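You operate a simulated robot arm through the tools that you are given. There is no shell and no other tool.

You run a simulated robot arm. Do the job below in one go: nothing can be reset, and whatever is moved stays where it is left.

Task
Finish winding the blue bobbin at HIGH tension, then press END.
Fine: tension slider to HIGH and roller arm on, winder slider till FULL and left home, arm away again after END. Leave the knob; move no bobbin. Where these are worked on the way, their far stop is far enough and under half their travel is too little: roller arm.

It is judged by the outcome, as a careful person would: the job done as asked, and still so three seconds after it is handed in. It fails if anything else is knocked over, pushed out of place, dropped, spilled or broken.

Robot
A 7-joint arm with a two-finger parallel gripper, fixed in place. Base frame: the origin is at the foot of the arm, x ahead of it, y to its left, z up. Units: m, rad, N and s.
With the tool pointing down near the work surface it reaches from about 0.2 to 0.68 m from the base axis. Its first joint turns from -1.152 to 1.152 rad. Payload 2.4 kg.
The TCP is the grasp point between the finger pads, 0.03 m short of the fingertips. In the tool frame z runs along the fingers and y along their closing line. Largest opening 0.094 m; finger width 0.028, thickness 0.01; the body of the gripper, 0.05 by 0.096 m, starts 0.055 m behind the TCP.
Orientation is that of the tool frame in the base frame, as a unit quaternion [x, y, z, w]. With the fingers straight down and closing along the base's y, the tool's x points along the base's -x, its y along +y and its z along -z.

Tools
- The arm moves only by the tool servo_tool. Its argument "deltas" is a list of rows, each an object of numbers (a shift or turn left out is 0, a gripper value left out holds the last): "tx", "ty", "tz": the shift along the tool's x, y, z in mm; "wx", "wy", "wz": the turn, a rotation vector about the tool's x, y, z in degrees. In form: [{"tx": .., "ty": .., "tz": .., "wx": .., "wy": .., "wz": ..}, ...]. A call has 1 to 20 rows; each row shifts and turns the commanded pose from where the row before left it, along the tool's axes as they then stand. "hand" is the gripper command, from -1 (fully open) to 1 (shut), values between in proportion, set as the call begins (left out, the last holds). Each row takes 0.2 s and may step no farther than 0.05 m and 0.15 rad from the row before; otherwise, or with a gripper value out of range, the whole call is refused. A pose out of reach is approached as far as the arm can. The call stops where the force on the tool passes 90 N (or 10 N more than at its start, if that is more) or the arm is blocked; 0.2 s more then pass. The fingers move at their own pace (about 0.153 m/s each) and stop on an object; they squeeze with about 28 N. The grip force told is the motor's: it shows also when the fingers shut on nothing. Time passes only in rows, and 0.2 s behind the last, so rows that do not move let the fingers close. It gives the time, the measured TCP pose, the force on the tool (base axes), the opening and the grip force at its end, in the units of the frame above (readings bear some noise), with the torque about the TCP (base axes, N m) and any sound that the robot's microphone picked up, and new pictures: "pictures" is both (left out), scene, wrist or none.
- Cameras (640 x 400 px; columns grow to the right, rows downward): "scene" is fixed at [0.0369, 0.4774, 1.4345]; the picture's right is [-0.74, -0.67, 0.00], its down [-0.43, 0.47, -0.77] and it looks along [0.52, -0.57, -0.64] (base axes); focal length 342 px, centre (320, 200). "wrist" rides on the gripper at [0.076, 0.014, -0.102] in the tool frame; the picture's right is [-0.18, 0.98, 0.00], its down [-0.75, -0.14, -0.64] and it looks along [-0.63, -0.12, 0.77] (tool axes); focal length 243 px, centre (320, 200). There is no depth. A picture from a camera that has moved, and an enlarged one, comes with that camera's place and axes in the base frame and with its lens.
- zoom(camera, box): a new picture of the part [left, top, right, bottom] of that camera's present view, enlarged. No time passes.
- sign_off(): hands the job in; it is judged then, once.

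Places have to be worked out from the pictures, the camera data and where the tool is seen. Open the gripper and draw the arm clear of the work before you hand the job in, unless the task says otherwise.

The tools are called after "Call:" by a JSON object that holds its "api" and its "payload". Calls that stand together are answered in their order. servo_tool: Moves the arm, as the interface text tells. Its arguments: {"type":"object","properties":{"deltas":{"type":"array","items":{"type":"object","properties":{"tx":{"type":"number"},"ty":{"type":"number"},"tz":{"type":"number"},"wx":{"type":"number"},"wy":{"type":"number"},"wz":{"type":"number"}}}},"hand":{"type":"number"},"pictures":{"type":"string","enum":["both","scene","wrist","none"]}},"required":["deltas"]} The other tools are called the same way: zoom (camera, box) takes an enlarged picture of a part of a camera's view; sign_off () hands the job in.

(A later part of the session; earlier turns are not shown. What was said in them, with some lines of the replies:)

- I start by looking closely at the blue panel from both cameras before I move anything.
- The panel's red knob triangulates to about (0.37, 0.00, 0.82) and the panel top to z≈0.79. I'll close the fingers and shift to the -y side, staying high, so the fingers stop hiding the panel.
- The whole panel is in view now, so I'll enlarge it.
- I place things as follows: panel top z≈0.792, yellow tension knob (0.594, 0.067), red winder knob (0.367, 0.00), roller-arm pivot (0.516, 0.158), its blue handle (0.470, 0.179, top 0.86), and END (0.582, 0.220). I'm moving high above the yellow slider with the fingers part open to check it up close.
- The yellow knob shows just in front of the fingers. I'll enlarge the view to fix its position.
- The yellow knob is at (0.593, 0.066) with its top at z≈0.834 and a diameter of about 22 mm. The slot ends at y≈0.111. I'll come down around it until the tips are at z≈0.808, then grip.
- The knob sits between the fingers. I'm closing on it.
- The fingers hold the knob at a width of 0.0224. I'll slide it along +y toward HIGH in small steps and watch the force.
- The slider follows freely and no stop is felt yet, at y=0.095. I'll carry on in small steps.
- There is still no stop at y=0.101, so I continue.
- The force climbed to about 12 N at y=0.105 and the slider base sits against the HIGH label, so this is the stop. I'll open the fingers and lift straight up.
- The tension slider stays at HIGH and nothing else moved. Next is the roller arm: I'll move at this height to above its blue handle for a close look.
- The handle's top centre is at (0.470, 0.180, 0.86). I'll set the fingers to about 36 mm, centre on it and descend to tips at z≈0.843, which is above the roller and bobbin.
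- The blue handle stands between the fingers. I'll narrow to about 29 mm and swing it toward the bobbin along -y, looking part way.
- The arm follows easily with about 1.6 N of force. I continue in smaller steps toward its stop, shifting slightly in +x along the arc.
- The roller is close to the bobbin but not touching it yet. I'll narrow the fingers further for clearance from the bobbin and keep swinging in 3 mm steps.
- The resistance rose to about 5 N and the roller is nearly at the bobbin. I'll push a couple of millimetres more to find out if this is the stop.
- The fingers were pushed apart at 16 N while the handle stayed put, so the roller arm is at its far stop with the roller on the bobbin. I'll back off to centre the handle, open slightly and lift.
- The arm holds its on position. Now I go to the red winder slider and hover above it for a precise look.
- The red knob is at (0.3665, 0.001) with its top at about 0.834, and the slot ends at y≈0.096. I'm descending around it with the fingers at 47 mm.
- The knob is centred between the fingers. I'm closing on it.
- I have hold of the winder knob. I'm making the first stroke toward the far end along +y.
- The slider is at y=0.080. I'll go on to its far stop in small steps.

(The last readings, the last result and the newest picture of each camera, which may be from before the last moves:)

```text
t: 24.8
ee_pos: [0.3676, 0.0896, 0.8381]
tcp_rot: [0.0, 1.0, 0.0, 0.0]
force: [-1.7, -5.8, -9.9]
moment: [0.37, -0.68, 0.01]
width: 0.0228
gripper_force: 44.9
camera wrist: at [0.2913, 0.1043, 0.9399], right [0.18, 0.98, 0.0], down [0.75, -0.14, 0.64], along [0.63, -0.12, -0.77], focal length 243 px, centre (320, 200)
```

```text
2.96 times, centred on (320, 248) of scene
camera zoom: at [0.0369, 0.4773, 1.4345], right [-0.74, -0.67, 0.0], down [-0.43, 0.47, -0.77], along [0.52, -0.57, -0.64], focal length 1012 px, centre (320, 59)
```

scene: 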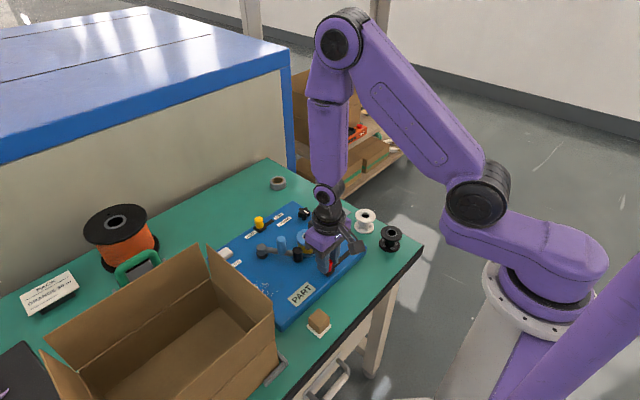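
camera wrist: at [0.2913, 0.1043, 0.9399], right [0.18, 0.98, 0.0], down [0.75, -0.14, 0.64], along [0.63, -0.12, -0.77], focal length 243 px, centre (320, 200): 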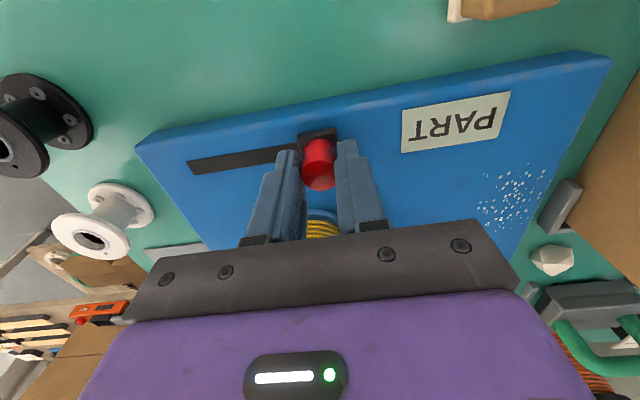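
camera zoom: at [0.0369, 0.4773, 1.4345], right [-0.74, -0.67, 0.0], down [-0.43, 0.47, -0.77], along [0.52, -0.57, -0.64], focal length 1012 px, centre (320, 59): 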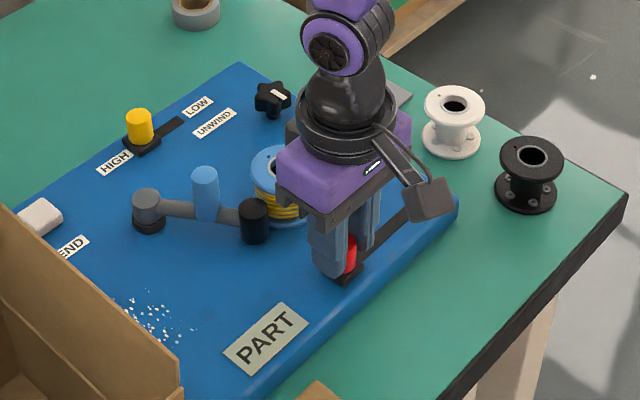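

The stop is felt at y≈0.090. I'm returning the slider to its home end and then checking the FULL sign.

Call:
{"api": "servo_tool", "payload": {"deltas": [{"ty": -10}, {"ty": -10}, {"ty": -10}, {"ty": -10}, {"ty": -10}, {"ty": -10}, {"ty": -10}, {"ty": -10}, {"ty": -6}, {"ty": -3}, {}], "pictures": "both"}}

Call:
{"api": "zoom", "payload": {"camera": "scene", "box": [230, 180, 410, 315]}}

```text
t: 27.2
ee_pos: [0.3676, 0.0016, 0.8377]
tcp_rot: [0.0, 1.0, 0.0, 0.001]
force: [3.0, 1.6, 35.0]
moment: [-0.4, -0.2, 0.0]
width: 0.0223
gripper_force: 45.1
camera wrist: at [0.2908, 0.0151, 0.9394], right [0.18, 0.98, 0.0], down [0.75, -0.14, 0.64], along [0.63, -0.12, -0.76], focal length 243 px, centre (320, 200)
```

scene: 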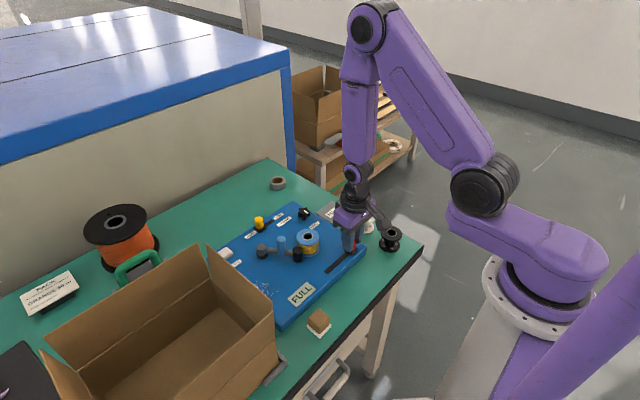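
wrist: 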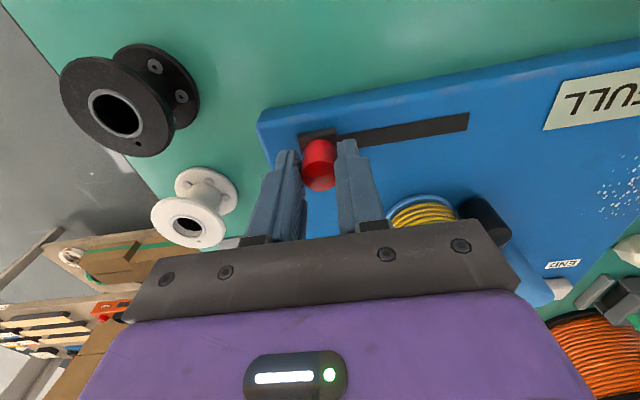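

```text
2.96 times, centred on (320, 248) of scene
camera zoom: at [0.0365, 0.4775, 1.4345], right [-0.74, -0.67, 0.0], down [-0.43, 0.47, -0.77], along [0.52, -0.57, -0.64], focal length 1012 px, centre (320, 59)
```

zoom: 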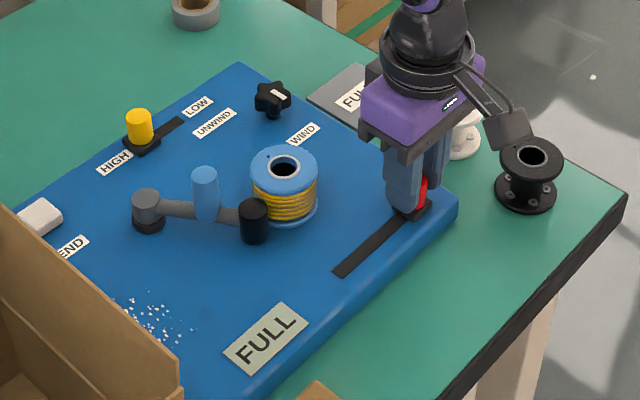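

One full stroke turned the plate from PART to FULL, and the bobbin shows more wire. I'll press the slider gently against its home stop to make sure it is fully home.

Call:
{"api": "servo_tool", "payload": {"deltas": [{"ty": -1.5}, {"ty": -1.5}, {}], "pictures": "wrist"}}

```text
t: 28.0
ee_pos: [0.3676, 0.0005, 0.8364]
tcp_rot: [-0.003, 1.0, 0.0, -0.001]
force: [4.6, 28.2, -6.4]
moment: [1.15, -1.22, -0.1]
width: 0.0228
gripper_force: 45.2
camera wrist: at [0.291, 0.0137, 0.9395], right [0.18, 0.98, 0.0], down [0.75, -0.14, 0.64], along [0.63, -0.11, -0.77], focal length 243 px, centre (320, 200)
```

wrist: 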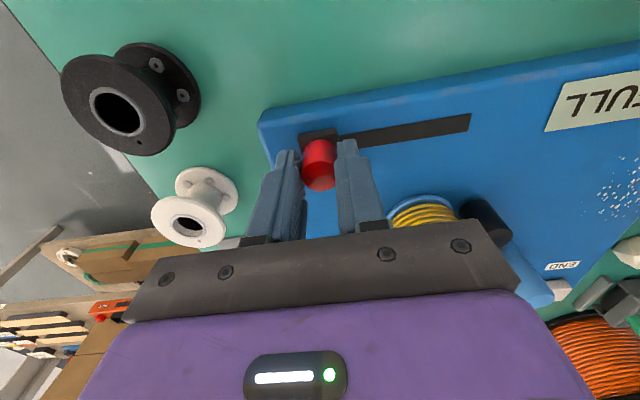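

The home stop is reached, with 28 N at y≈0.0005. I'll open here and lift clear.

Call:
{"api": "servo_tool", "payload": {"deltas": [{}, {}], "hand": 0, "pictures": "none"}}

Call:
{"api": "servo_tool", "payload": {"deltas": [{"tz": -20}, {"tz": -40}, {"tz": -40}, {"tz": -30}, {}], "pictures": "both"}}

Call:
{"api": "zoom", "payload": {"camera": "scene", "box": [230, 180, 410, 315]}}

```text
t: 28.6
ee_pos: [0.3674, -0.0024, 0.8357]
tcp_rot: [0.001, 1.0, 0.0, -0.001]
force: [-0.4, 0.2, 0.0]
moment: [-0.05, -0.01, -0.01]
width: 0.0469
gripper_force: 0.0
```

```text
t: 29.8
ee_pos: [0.365, -0.0017, 0.9674]
tcp_rot: [0.0, 1.0, 0.0, 0.001]
force: [0.8, 0.5, 0.1]
moment: [0.01, 0.01, -0.01]
width: 0.0471
gripper_force: 0.1
camera wrist: at [0.2892, 0.0126, 1.0699], right [0.18, 0.98, 0.0], down [0.75, -0.14, 0.64], along [0.63, -0.12, -0.77], focal length 243 px, centre (320, 200)
```

scene: 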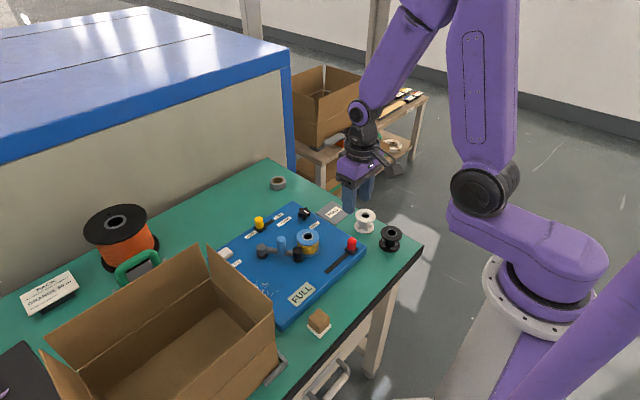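
wrist: 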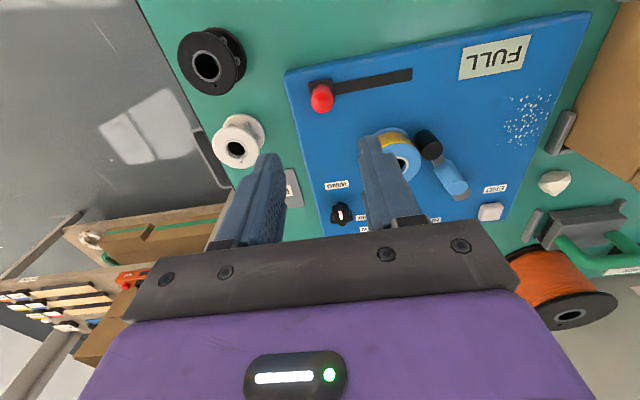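

```text
2.96 times, centred on (320, 248) of scene
camera zoom: at [0.0369, 0.4774, 1.4345], right [-0.74, -0.67, 0.0], down [-0.43, 0.47, -0.77], along [0.52, -0.57, -0.64], focal length 1012 px, centre (320, 59)
```

zoom: 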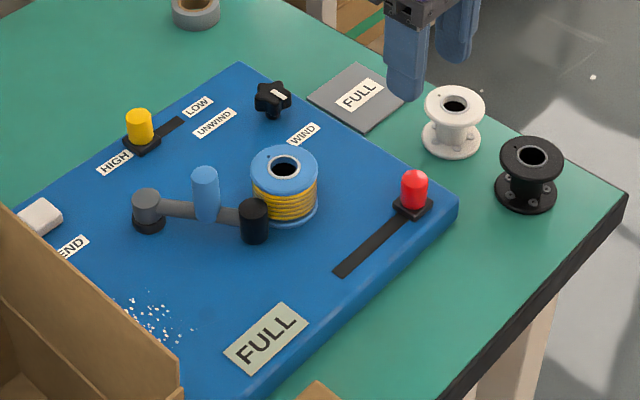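

The plate reads FULL, the red slider is home, and the other items are undisturbed. With the fingers shut, I'll move above the END button, keeping high.

Call:
{"api": "servo_tool", "payload": {"deltas": [{"tx": -31, "ty": 31.5}, {"tx": -31, "ty": 31.5}, {"tx": -31, "ty": 31.5}, {"tx": -31, "ty": 31.5}, {"tx": -31, "ty": 31.5}, {"tx": -31, "ty": 31.5}, {"tx": -29, "ty": 31.5}, {"tz": 15}, {}], "hand": 1, "pictures": "both"}}

Call:
{"api": "zoom", "payload": {"camera": "wrist", "box": [200, 20, 440, 170]}}

Call:
{"api": "zoom", "payload": {"camera": "scene", "box": [190, 170, 330, 275]}}

```text
t: 31.8
ee_pos: [0.5829, 0.2191, 0.9519]
tcp_rot: [0.0, 1.0, 0.0, 0.0]
force: [-0.2, 0.2, -0.2]
moment: [0.02, 0.0, -0.02]
width: 0.0
gripper_force: 27.6
camera wrist: at [0.5058, 0.2325, 1.054], right [0.18, 0.98, 0.0], down [0.75, -0.14, 0.64], along [0.63, -0.12, -0.77], focal length 243 px, centre (320, 200)
```

scene: 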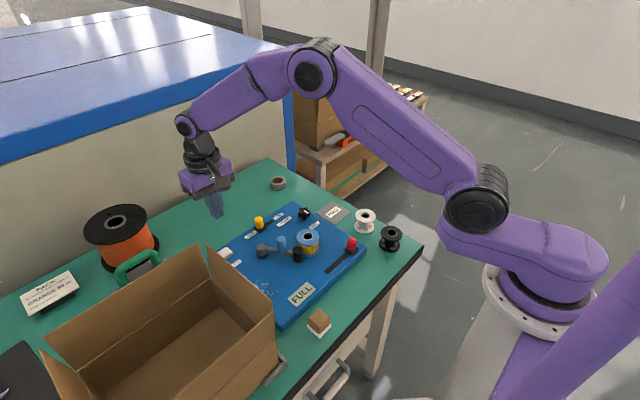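
wrist: 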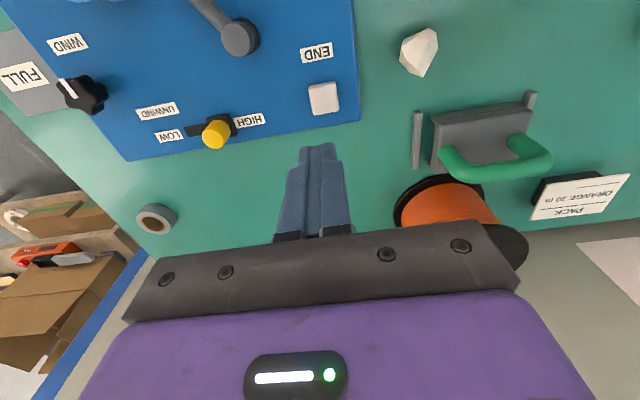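

```text
2.67 times, centred on (320, 95) of wrist
camera zoom: at [0.5058, 0.2325, 1.054], right [0.18, 0.98, 0.0], down [0.75, -0.14, 0.64], along [0.63, -0.12, -0.77], focal length 647 px, centre (320, 480)
```

zoom: 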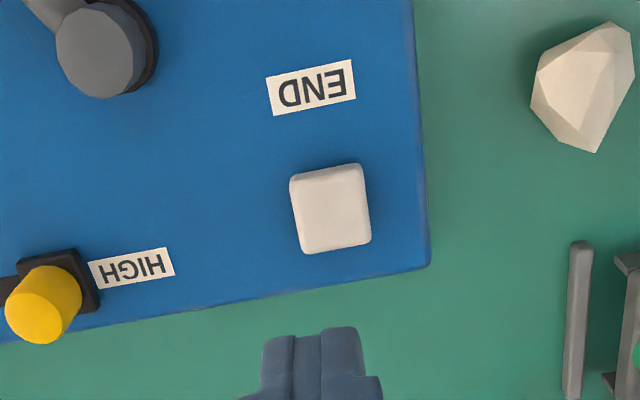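

```text
3.81 times, centred on (260, 222) of scene
camera zoom: at [0.0369, 0.4775, 1.4345], right [-0.74, -0.67, 0.0], down [-0.43, 0.47, -0.77], along [0.52, -0.57, -0.64], focal length 1302 px, centre (549, 114)
```

zoom: 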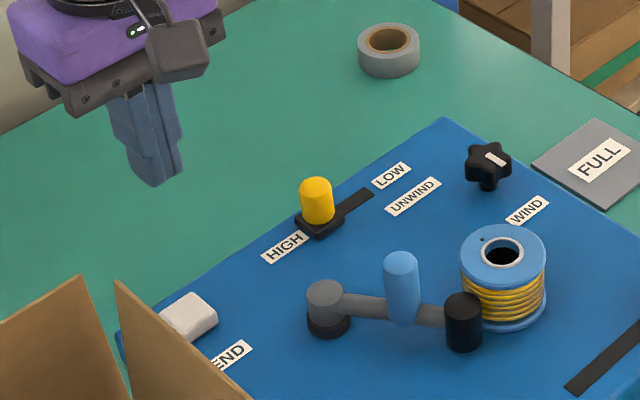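

The END button is at about (0.585, 0.222) with its top near z≈0.80. I'll align with it and come down to 20 mm above.

Call:
{"api": "servo_tool", "payload": {"deltas": [{"tx": -2, "ty": 3, "tz": 30}, {"tz": 40}, {"tz": 30}, {}], "pictures": "both"}}

```text
t: 32.8
ee_pos: [0.5835, 0.2201, 0.8529]
tcp_rot: [-0.001, 1.0, 0.0, 0.0]
force: [0.2, 0.1, -0.9]
moment: [0.02, 0.02, -0.02]
width: 0.0001
gripper_force: 28.3
camera wrist: at [0.5075, 0.2344, 0.9555], right [0.18, 0.98, 0.0], down [0.75, -0.14, 0.64], along [0.63, -0.12, -0.77], focal length 243 px, centre (320, 200)
```

scene: 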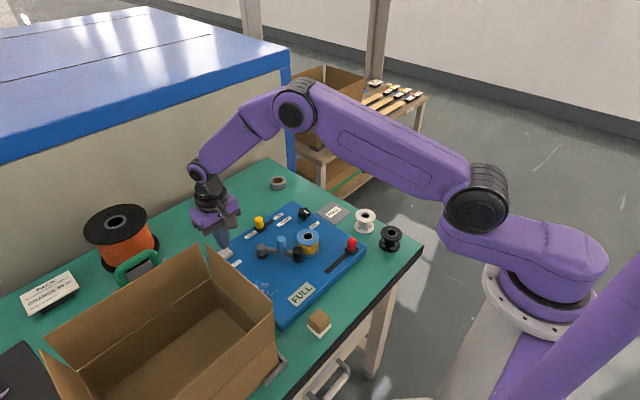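
wrist: 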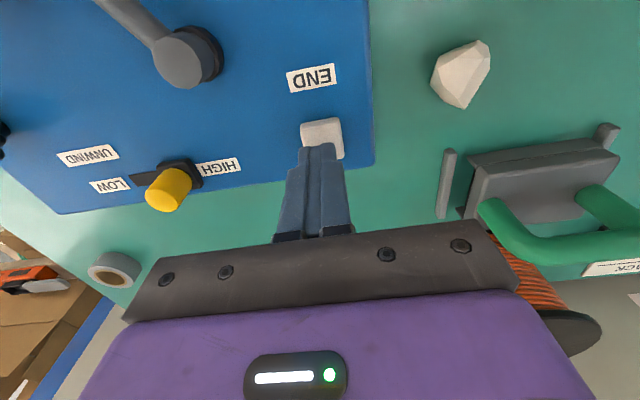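

The fingertips line up with the button, so I'm lowering slowly until contact.

Call:
{"api": "servo_tool", "payload": {"deltas": [{"tz": 6, "ty": 1}, {"tz": 5}, {"tz": 5}, {}], "pictures": "wrist"}}

Call:
{"api": "zoom", "payload": {"camera": "wrist", "box": [240, 60, 400, 180]}}

```text
t: 33.8
ee_pos: [0.5832, 0.2228, 0.8361]
tcp_rot: [0.001, 1.0, 0.0, 0.0]
force: [0.3, -0.1, 0.6]
moment: [0.0, 0.0, -0.03]
width: 0.0
gripper_force: 28.4
camera wrist: at [0.5082, 0.2366, 0.9387], right [0.18, 0.98, 0.0], down [0.75, -0.14, 0.64], along [0.63, -0.12, -0.77], focal length 243 px, centre (320, 200)
```

wrist: 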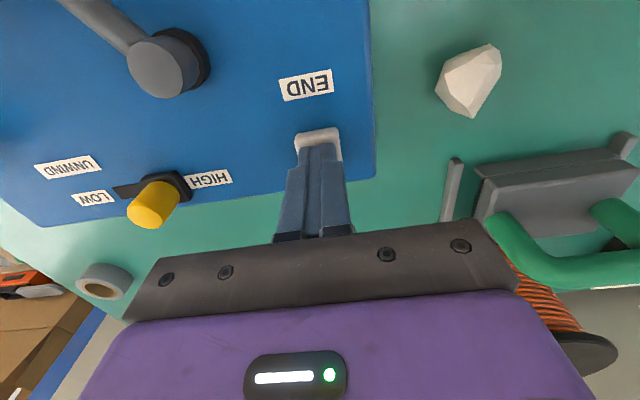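

```text
3.33 times, centred on (320, 120) of wrist
camera zoom: at [0.5082, 0.2366, 0.9387], right [0.18, 0.98, 0.0], down [0.75, -0.14, 0.64], along [0.63, -0.12, -0.77], focal length 809 px, centre (320, 467)
```

zoom: 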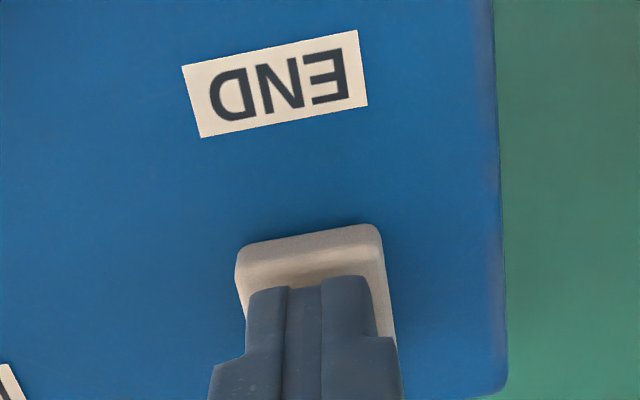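

The tips are over the button at about z=0.806. I press down in 2 mm steps.

Call:
{"api": "servo_tool", "payload": {"deltas": [{"tz": 2}, {"tz": 2}, {"tz": 2}, {"tz": 2}, {}], "pictures": "both"}}

Call:
{"api": "zoom", "payload": {"camera": "scene", "box": [190, 180, 370, 315]}}

```text
t: 35.0
ee_pos: [0.583, 0.2224, 0.8276]
tcp_rot: [0.0, 1.0, 0.0, 0.002]
force: [1.8, 1.4, 2.2]
moment: [-0.01, 0.0, 0.04]
width: 0.0
gripper_force: 28.3
heard: click
camera wrist: at [0.508, 0.2365, 0.9308], right [0.18, 0.98, 0.0], down [0.75, -0.14, 0.64], along [0.63, -0.12, -0.77], focal length 243 px, centre (320, 200)
```

scene: 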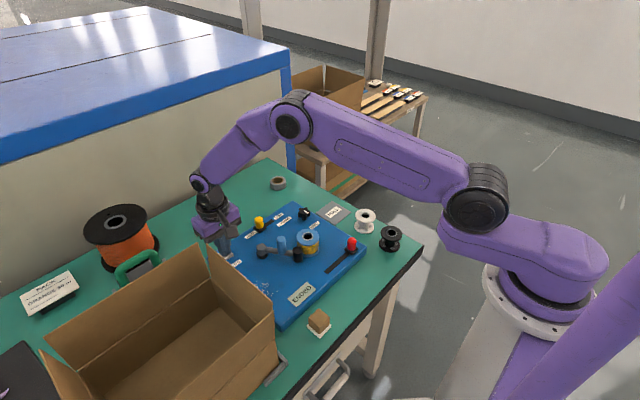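
wrist: 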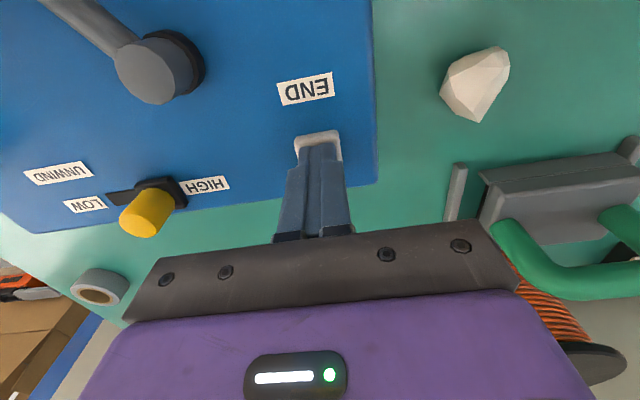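

```text
2.96 times, centred on (280, 248) of scene
camera zoom: at [0.0369, 0.4774, 1.4345], right [-0.74, -0.67, 0.0], down [-0.43, 0.47, -0.77], along [0.52, -0.57, -0.64], focal length 1012 px, centre (438, 59)
```

zoom: 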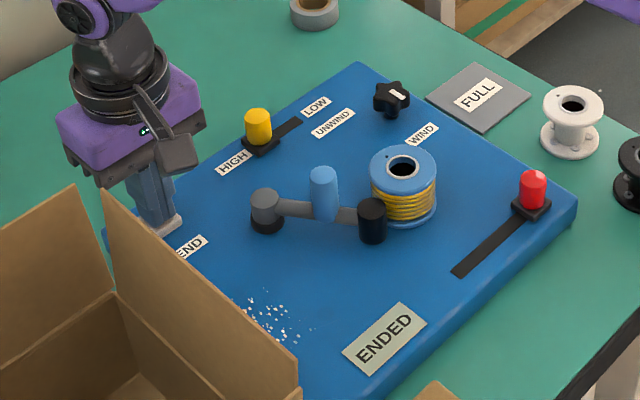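

I heard a click and the plate now reads ENDED. I'm lifting off the button and moving above the roller arm's handle to put it away.

Call:
{"api": "servo_tool", "payload": {"deltas": [{"tz": -20}, {"tz": -40}, {"tz": -40}, {"tz": -25}, {"tx": 26, "ty": -22}, {"tx": 26, "ty": -22}, {"tx": 26, "ty": -22}, {"tx": 24, "ty": -22}, {}], "pictures": "both"}}

Call:
{"api": "zoom", "payload": {"camera": "wrist", "box": [180, 20, 420, 170]}}

Call:
{"api": "zoom", "payload": {"camera": "scene", "box": [190, 180, 370, 315]}}

```text
t: 37.0
ee_pos: [0.4826, 0.1361, 0.9533]
tcp_rot: [0.0, 1.0, 0.001, 0.0]
force: [0.4, 0.0, 0.5]
moment: [0.01, 0.0, 0.02]
width: 0.0
gripper_force: 28.0
camera wrist: at [0.4058, 0.1505, 1.0566], right [0.18, 0.98, 0.0], down [0.75, -0.14, 0.64], along [0.63, -0.12, -0.77], focal length 243 px, centre (320, 200)
```

scene: 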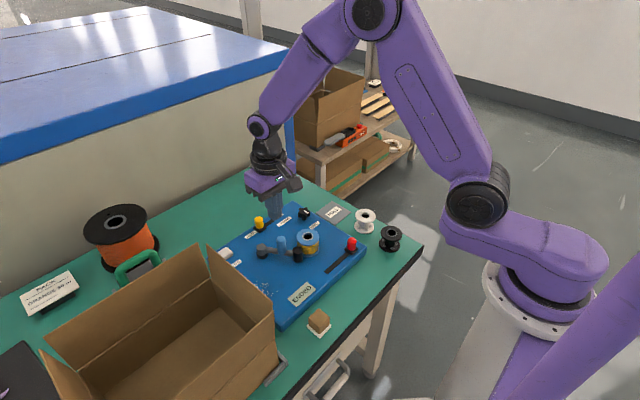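
wrist: 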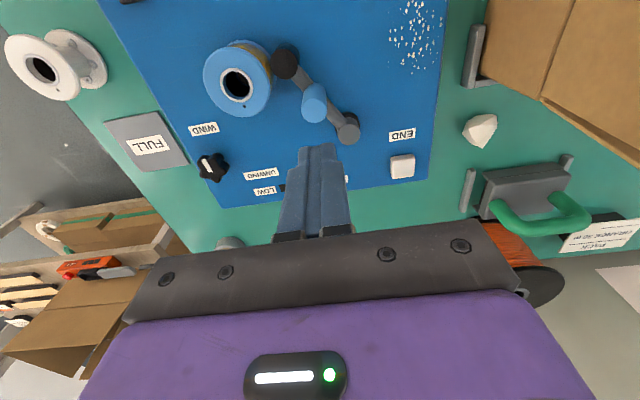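

```text
2.67 times, centred on (300, 95) of wrist
camera zoom: at [0.4058, 0.1505, 1.0566], right [0.18, 0.98, 0.0], down [0.75, -0.14, 0.64], along [0.63, -0.12, -0.77], focal length 647 px, centre (373, 480)
```

zoom: 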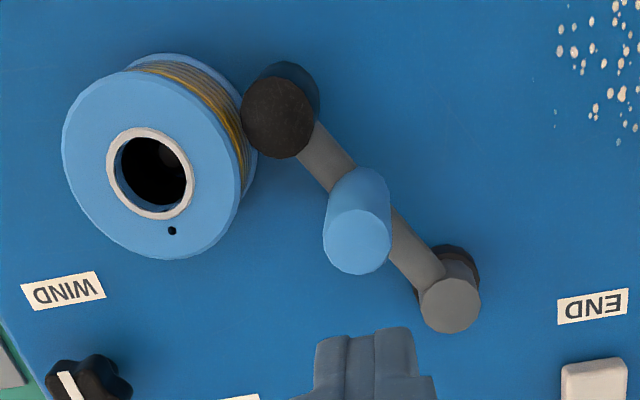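

```text
2.96 times, centred on (280, 248) of scene
camera zoom: at [0.0369, 0.4774, 1.4345], right [-0.74, -0.67, 0.0], down [-0.43, 0.47, -0.77], along [0.52, -0.57, -0.64], focal length 1012 px, centre (438, 59)
```

zoom: 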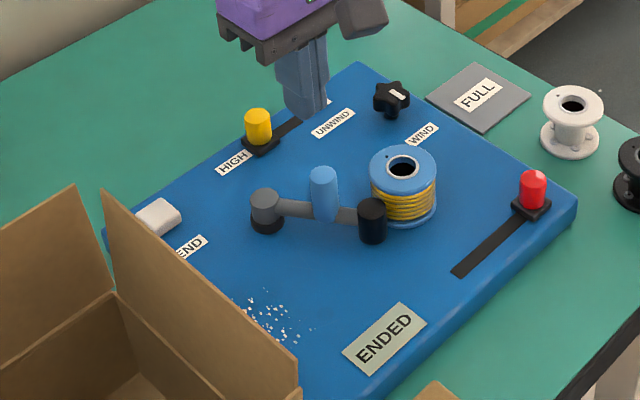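

The handle is now at (0.474, 0.133). I'll open to 37 mm, centre on it and come down to tips at z≈0.844, clear of the bobbin.

Call:
{"api": "servo_tool", "payload": {"deltas": [{"tx": 6, "ty": -2}, {}, {"tz": 30}, {"tz": 30}, {"tz": 19}, {}], "hand": 0.22, "pictures": "both"}}

Call:
{"api": "zoom", "payload": {"camera": "wrist", "box": [180, 50, 420, 200]}}

```text
t: 38.4
ee_pos: [0.4767, 0.134, 0.8755]
tcp_rot: [0.0, 1.0, 0.0, 0.0]
force: [-0.3, -0.4, 0.5]
moment: [-0.07, 0.01, 0.02]
width: 0.0366
gripper_force: 0.1
camera wrist: at [0.3998, 0.1485, 0.9768], right [0.18, 0.98, 0.0], down [0.75, -0.14, 0.64], along [0.63, -0.12, -0.77], focal length 243 px, centre (320, 200)
```

scene: 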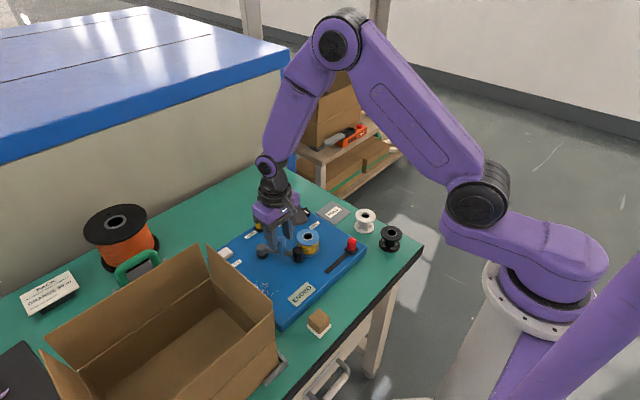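
wrist: 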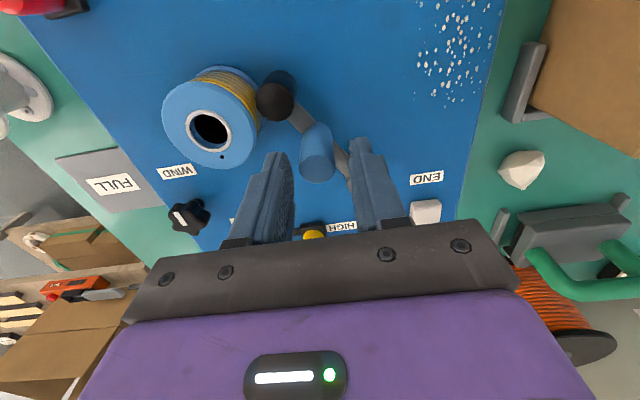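

```text
2.67 times, centred on (300, 125) of wrist
camera zoom: at [0.3998, 0.1485, 0.9768], right [0.18, 0.98, 0.0], down [0.75, -0.14, 0.64], along [0.63, -0.12, -0.77], focal length 647 px, centre (373, 400)
```

zoom: 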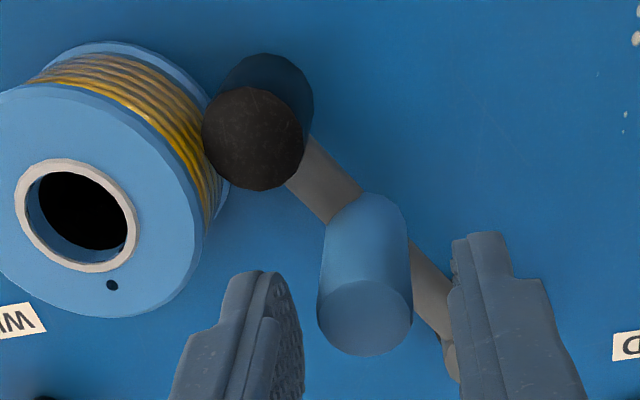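

The handle is between the fingers. I narrow to about 29 mm and swing the arm back along +y, away from the bobbin.

Call:
{"api": "servo_tool", "payload": {"deltas": [{}, {"ty": 6, "tx": 1}, {"ty": 6, "tx": 1}, {"ty": 6, "tx": 1}, {"ty": 6, "tx": 1}, {"ty": 6, "tx": 1}, {"ty": 6}, {"ty": 6}, {}], "hand": 0.38, "pictures": "both"}}

Call:
{"api": "zoom", "payload": {"camera": "wrist", "box": [180, 50, 420, 200]}}

```text
t: 40.4
ee_pos: [0.4717, 0.1761, 0.8736]
tcp_rot: [0.0, 1.0, 0.0, 0.0]
force: [0.4, -0.5, 0.6]
moment: [-0.02, 0.02, 0.01]
width: 0.0295
gripper_force: 0.3
camera wrist: at [0.3952, 0.1899, 0.9766], right [0.18, 0.98, 0.0], down [0.75, -0.14, 0.64], along [0.63, -0.12, -0.77], focal length 243 px, centre (320, 200)
```

scene: 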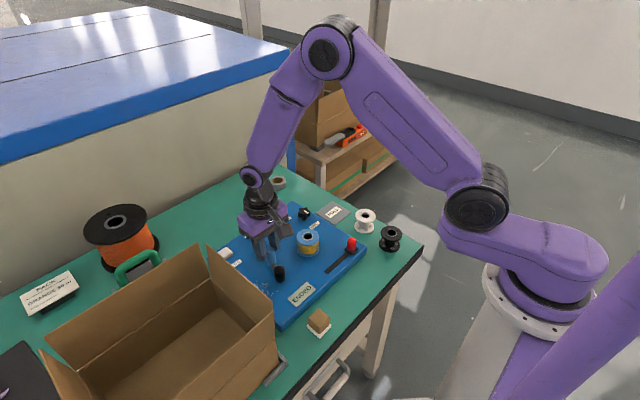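
wrist: 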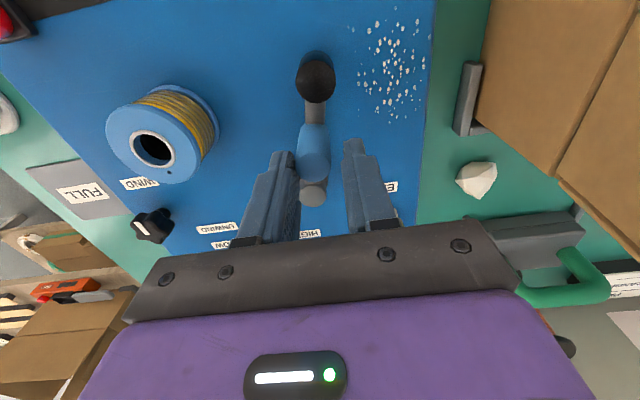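

```text
2.67 times, centred on (300, 125) of wrist
camera zoom: at [0.3952, 0.1899, 0.9766], right [0.18, 0.98, 0.0], down [0.75, -0.14, 0.64], along [0.63, -0.12, -0.77], focal length 647 px, centre (373, 400)
```

zoom: 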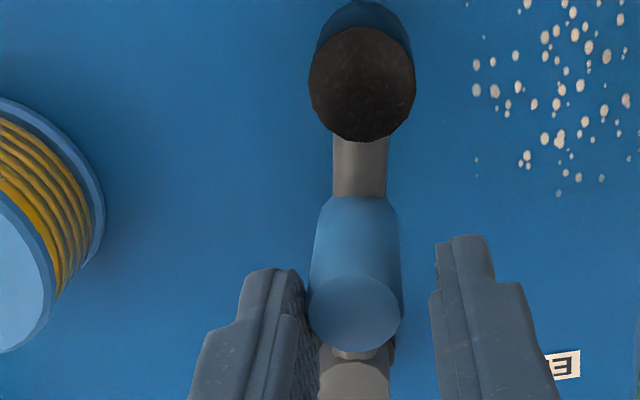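

The arm swings back freely. I continue in small steps to its away stop.

Call:
{"api": "servo_tool", "payload": {"deltas": [{"ty": 3}, {"ty": 3}, {"ty": 3}, {}], "pictures": "wrist"}}

```text
t: 41.4
ee_pos: [0.4723, 0.1842, 0.8742]
tcp_rot: [0.0, 1.0, 0.001, 0.0]
force: [0.2, -0.6, -0.1]
moment: [-0.01, -0.03, 0.02]
width: 0.0299
gripper_force: 0.3
camera wrist: at [0.3952, 0.1986, 0.977], right [0.18, 0.98, 0.0], down [0.75, -0.14, 0.64], along [0.63, -0.12, -0.77], focal length 243 px, centre (320, 200)
```

wrist: 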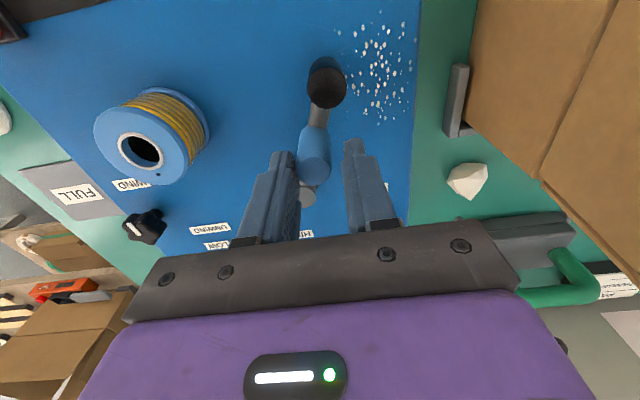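

The handle is back at about its first place (y≈0.18) with no stop felt. I'll nudge a little further to see if the stop is here.

Call:
{"api": "servo_tool", "payload": {"deltas": [{"ty": 2}, {"ty": 2}, {}], "pictures": "wrist"}}

Call:
{"api": "zoom", "payload": {"camera": "wrist", "box": [180, 50, 420, 200]}}

```text
t: 42.2
ee_pos: [0.4716, 0.1885, 0.8749]
tcp_rot: [0.001, 1.0, 0.0, 0.0]
force: [0.8, -11.8, 5.3]
moment: [-0.35, 0.03, 0.0]
width: 0.0357
gripper_force: 5.1
camera wrist: at [0.3952, 0.2019, 0.9767], right [0.19, 0.98, 0.0], down [0.75, -0.14, 0.64], along [0.63, -0.12, -0.77], focal length 243 px, centre (320, 200)
```

wrist: 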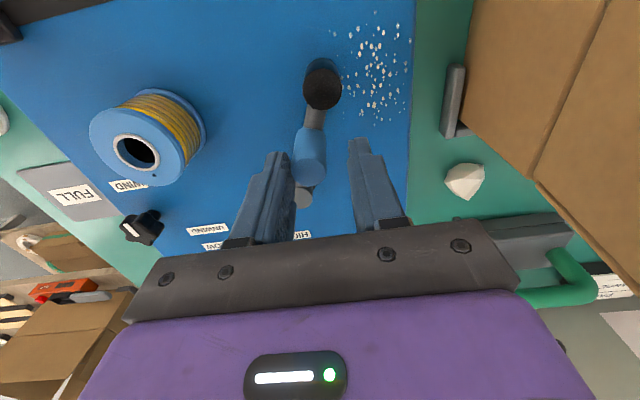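

```text
2.67 times, centred on (300, 125) of wrist
camera zoom: at [0.3952, 0.2019, 0.9767], right [0.19, 0.98, 0.0], down [0.75, -0.14, 0.64], along [0.63, -0.12, -0.77], focal length 647 px, centre (373, 400)
```

zoom: 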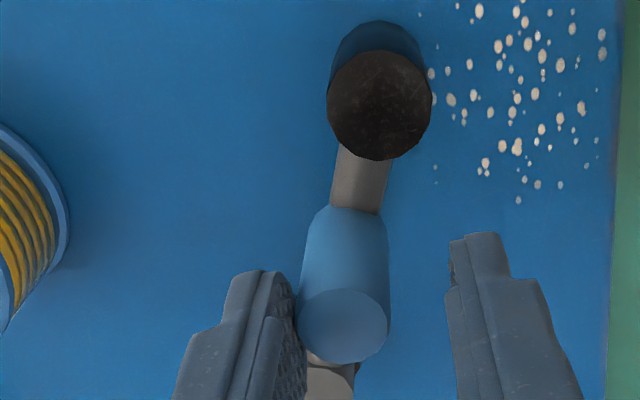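

The away stop is reached at 12 N with the fingers yielding. I'll back off to centre on the handle and lift straight up.

Call:
{"api": "servo_tool", "payload": {"deltas": [{"ty": -3}, {"ty": -3}, {}], "pictures": "none"}}

Call:
{"api": "servo_tool", "payload": {"deltas": [{}, {"tz": -20}, {"tz": -30}, {"tz": -40}, {"tz": -40}, {"tx": 40, "ty": -40, "tz": -20}, {"tx": 30, "ty": -40, "tz": -20}, {"tx": 30, "ty": -40}, {"tx": 20, "ty": -40}, {"tx": 20, "ty": -40}, {}], "hand": 0.1, "pictures": "both"}}

Call:
{"api": "zoom", "payload": {"camera": "scene", "box": [210, 170, 430, 335]}}

Call:
{"api": "zoom", "payload": {"camera": "wrist", "box": [300, 20, 640, 233]}}

```text
t: 43.0
ee_pos: [0.47, 0.1835, 0.875]
tcp_rot: [-0.001, 1.0, 0.0, 0.0]
force: [0.4, 0.7, -0.3]
moment: [-0.01, -0.04, 0.0]
width: 0.0292
gripper_force: 0.0
```

```text
refused: row 6 steps farther than a row can; nothing moved
```

```text
2.42 times, centred on (320, 252) of scene
camera zoom: at [0.0369, 0.4775, 1.4345], right [-0.74, -0.67, 0.0], down [-0.43, 0.47, -0.77], along [0.52, -0.57, -0.64], focal length 828 px, centre (320, 73)
```

zoom: 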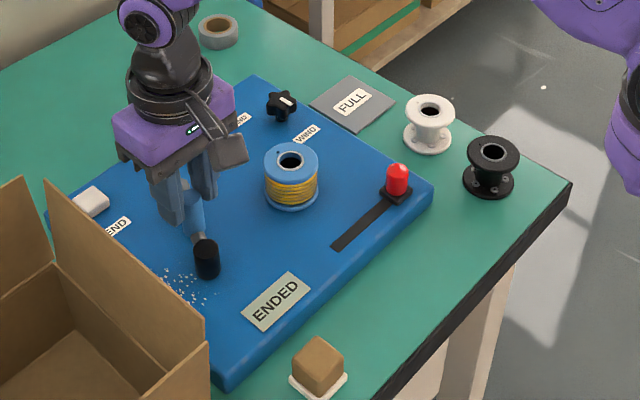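

```text
1.88 times, centred on (470, 126) of wrist
camera zoom: at [0.3953, 0.1969, 0.977], right [0.18, 0.98, 0.0], down [0.75, -0.14, 0.64], along [0.63, -0.12, -0.77], focal length 456 px, centre (38, 338)
```

zoom: 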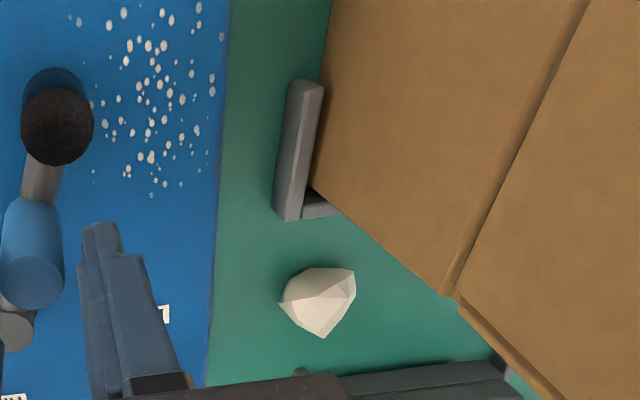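

One row was too long, so the lift was refused and nothing moved. The arm is away and the fingers are free of the handle, so I'll lift with shorter rows and draw clear.

Call:
{"api": "servo_tool", "payload": {"deltas": [{}, {"tz": -20}, {"tz": -30}, {"tz": -40}, {"tz": -40}, {"tx": 25, "ty": -35}, {"tx": 25, "ty": -35}, {"tx": 25, "ty": -35}, {"tx": 25, "ty": -35}, {"tx": 25, "ty": -35}, {"tx": 25, "ty": -35}, {"tx": 10, "ty": -40}, {}], "hand": 0.1, "pictures": "both"}}

Call:
{"api": "zoom", "payload": {"camera": "scene", "box": [210, 170, 430, 335]}}

Call:
{"api": "zoom", "payload": {"camera": "wrist", "box": [300, 20, 640, 233]}}

```text
t: 45.8
ee_pos: [0.3115, -0.0688, 1.0026]
tcp_rot: [0.0, 1.0, 0.0, 0.0]
force: [0.4, 0.0, -0.5]
moment: [0.04, 0.0, 0.02]
width: 0.0422
gripper_force: 0.0
camera wrist: at [0.235, -0.054, 1.105], right [0.18, 0.98, 0.0], down [0.75, -0.14, 0.64], along [0.63, -0.12, -0.77], focal length 243 px, centre (320, 200)
```

scene: 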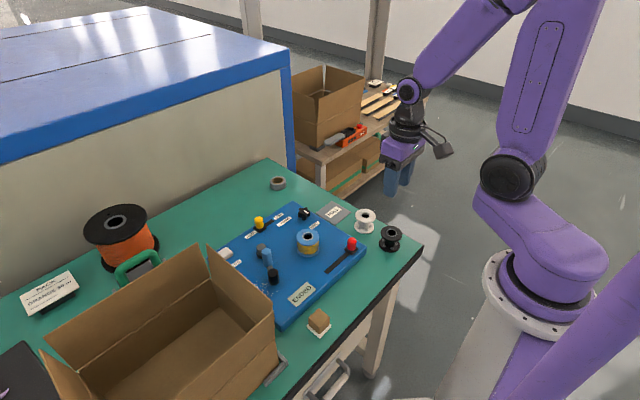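
wrist: 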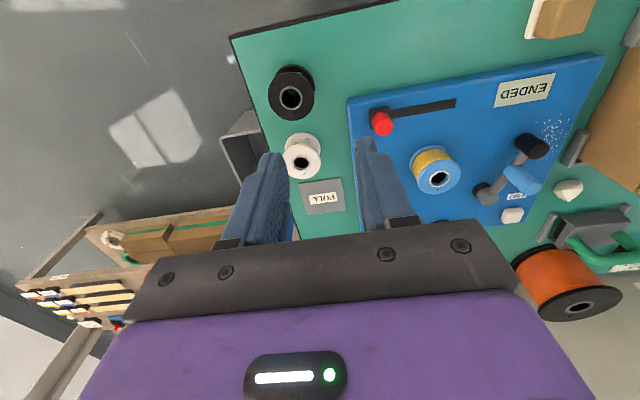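

```text
2.42 times, centred on (320, 252) of scene
camera zoom: at [0.0369, 0.4774, 1.4345], right [-0.74, -0.67, 0.0], down [-0.43, 0.47, -0.77], along [0.52, -0.57, -0.64], focal length 828 px, centre (320, 73)
```

zoom: 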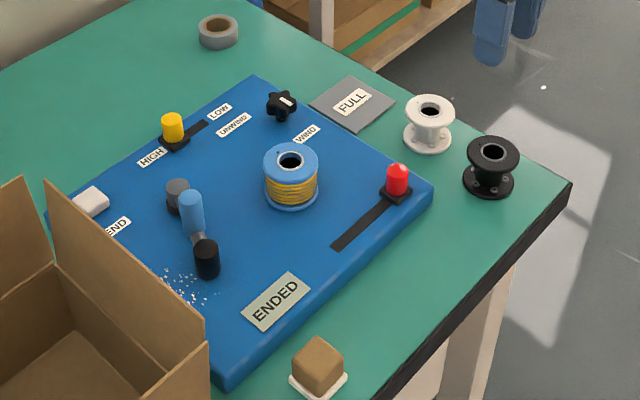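

```text
1.88 times, centred on (470, 126) of wrist
camera zoom: at [0.235, -0.054, 1.105], right [0.18, 0.98, 0.0], down [0.75, -0.14, 0.64], along [0.63, -0.12, -0.77], focal length 456 px, centre (38, 338)
```

zoom: 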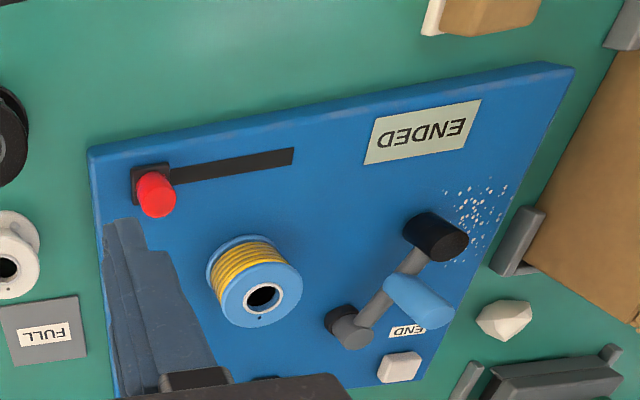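

Everything reads as asked: plate ENDED, tension at HIGH, winder home, roller arm away, with the bobbins and knob untouched. I'll open the gripper fully and move a bit further off before handing in.

Call:
{"api": "servo_tool", "payload": {"deltas": [{"tz": -40}, {"tz": -40}, {}, {}], "hand": -1, "pictures": "scene"}}

```text
t: 46.8
ee_pos: [0.3106, -0.0672, 1.0831]
tcp_rot: [0.0, 1.0, 0.0, 0.001]
force: [0.3, -0.5, -0.3]
moment: [-0.04, 0.05, -0.02]
width: 0.0938
gripper_force: 0.1
```

scene: 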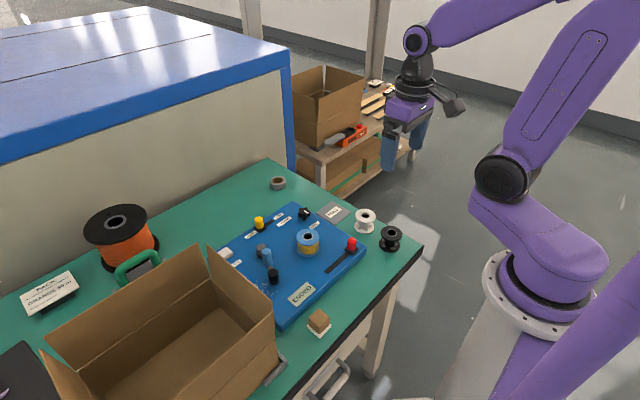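

The gripper is open and clear, and the panel still shows the finished state, so I'm handing the job in.

Call:
{"api": "sign_off", "payload": {}}

```text
The job is handed in.
```

The blue bobbin is wound full at HIGH tension and END is pressed. The panel's plate went from PART to FULL to ENDED, and I heard the button click.

- **Tension slider:** it is at its HIGH stop and stayed there when released.
- **Roller arm:** I swung it onto the bobbin to its far stop before winding. After END I swung it back to its away stop.
- **Winder slider:** one full stroke out and back brought up FULL. I pressed it against its home stop before letting go.
- **Everything else:** I did not touch the knob or move any bobbin, and the last pictures show nothing knocked or shifted.

The gripper is open and clear of the work. The job is handed in; no verdict came back.
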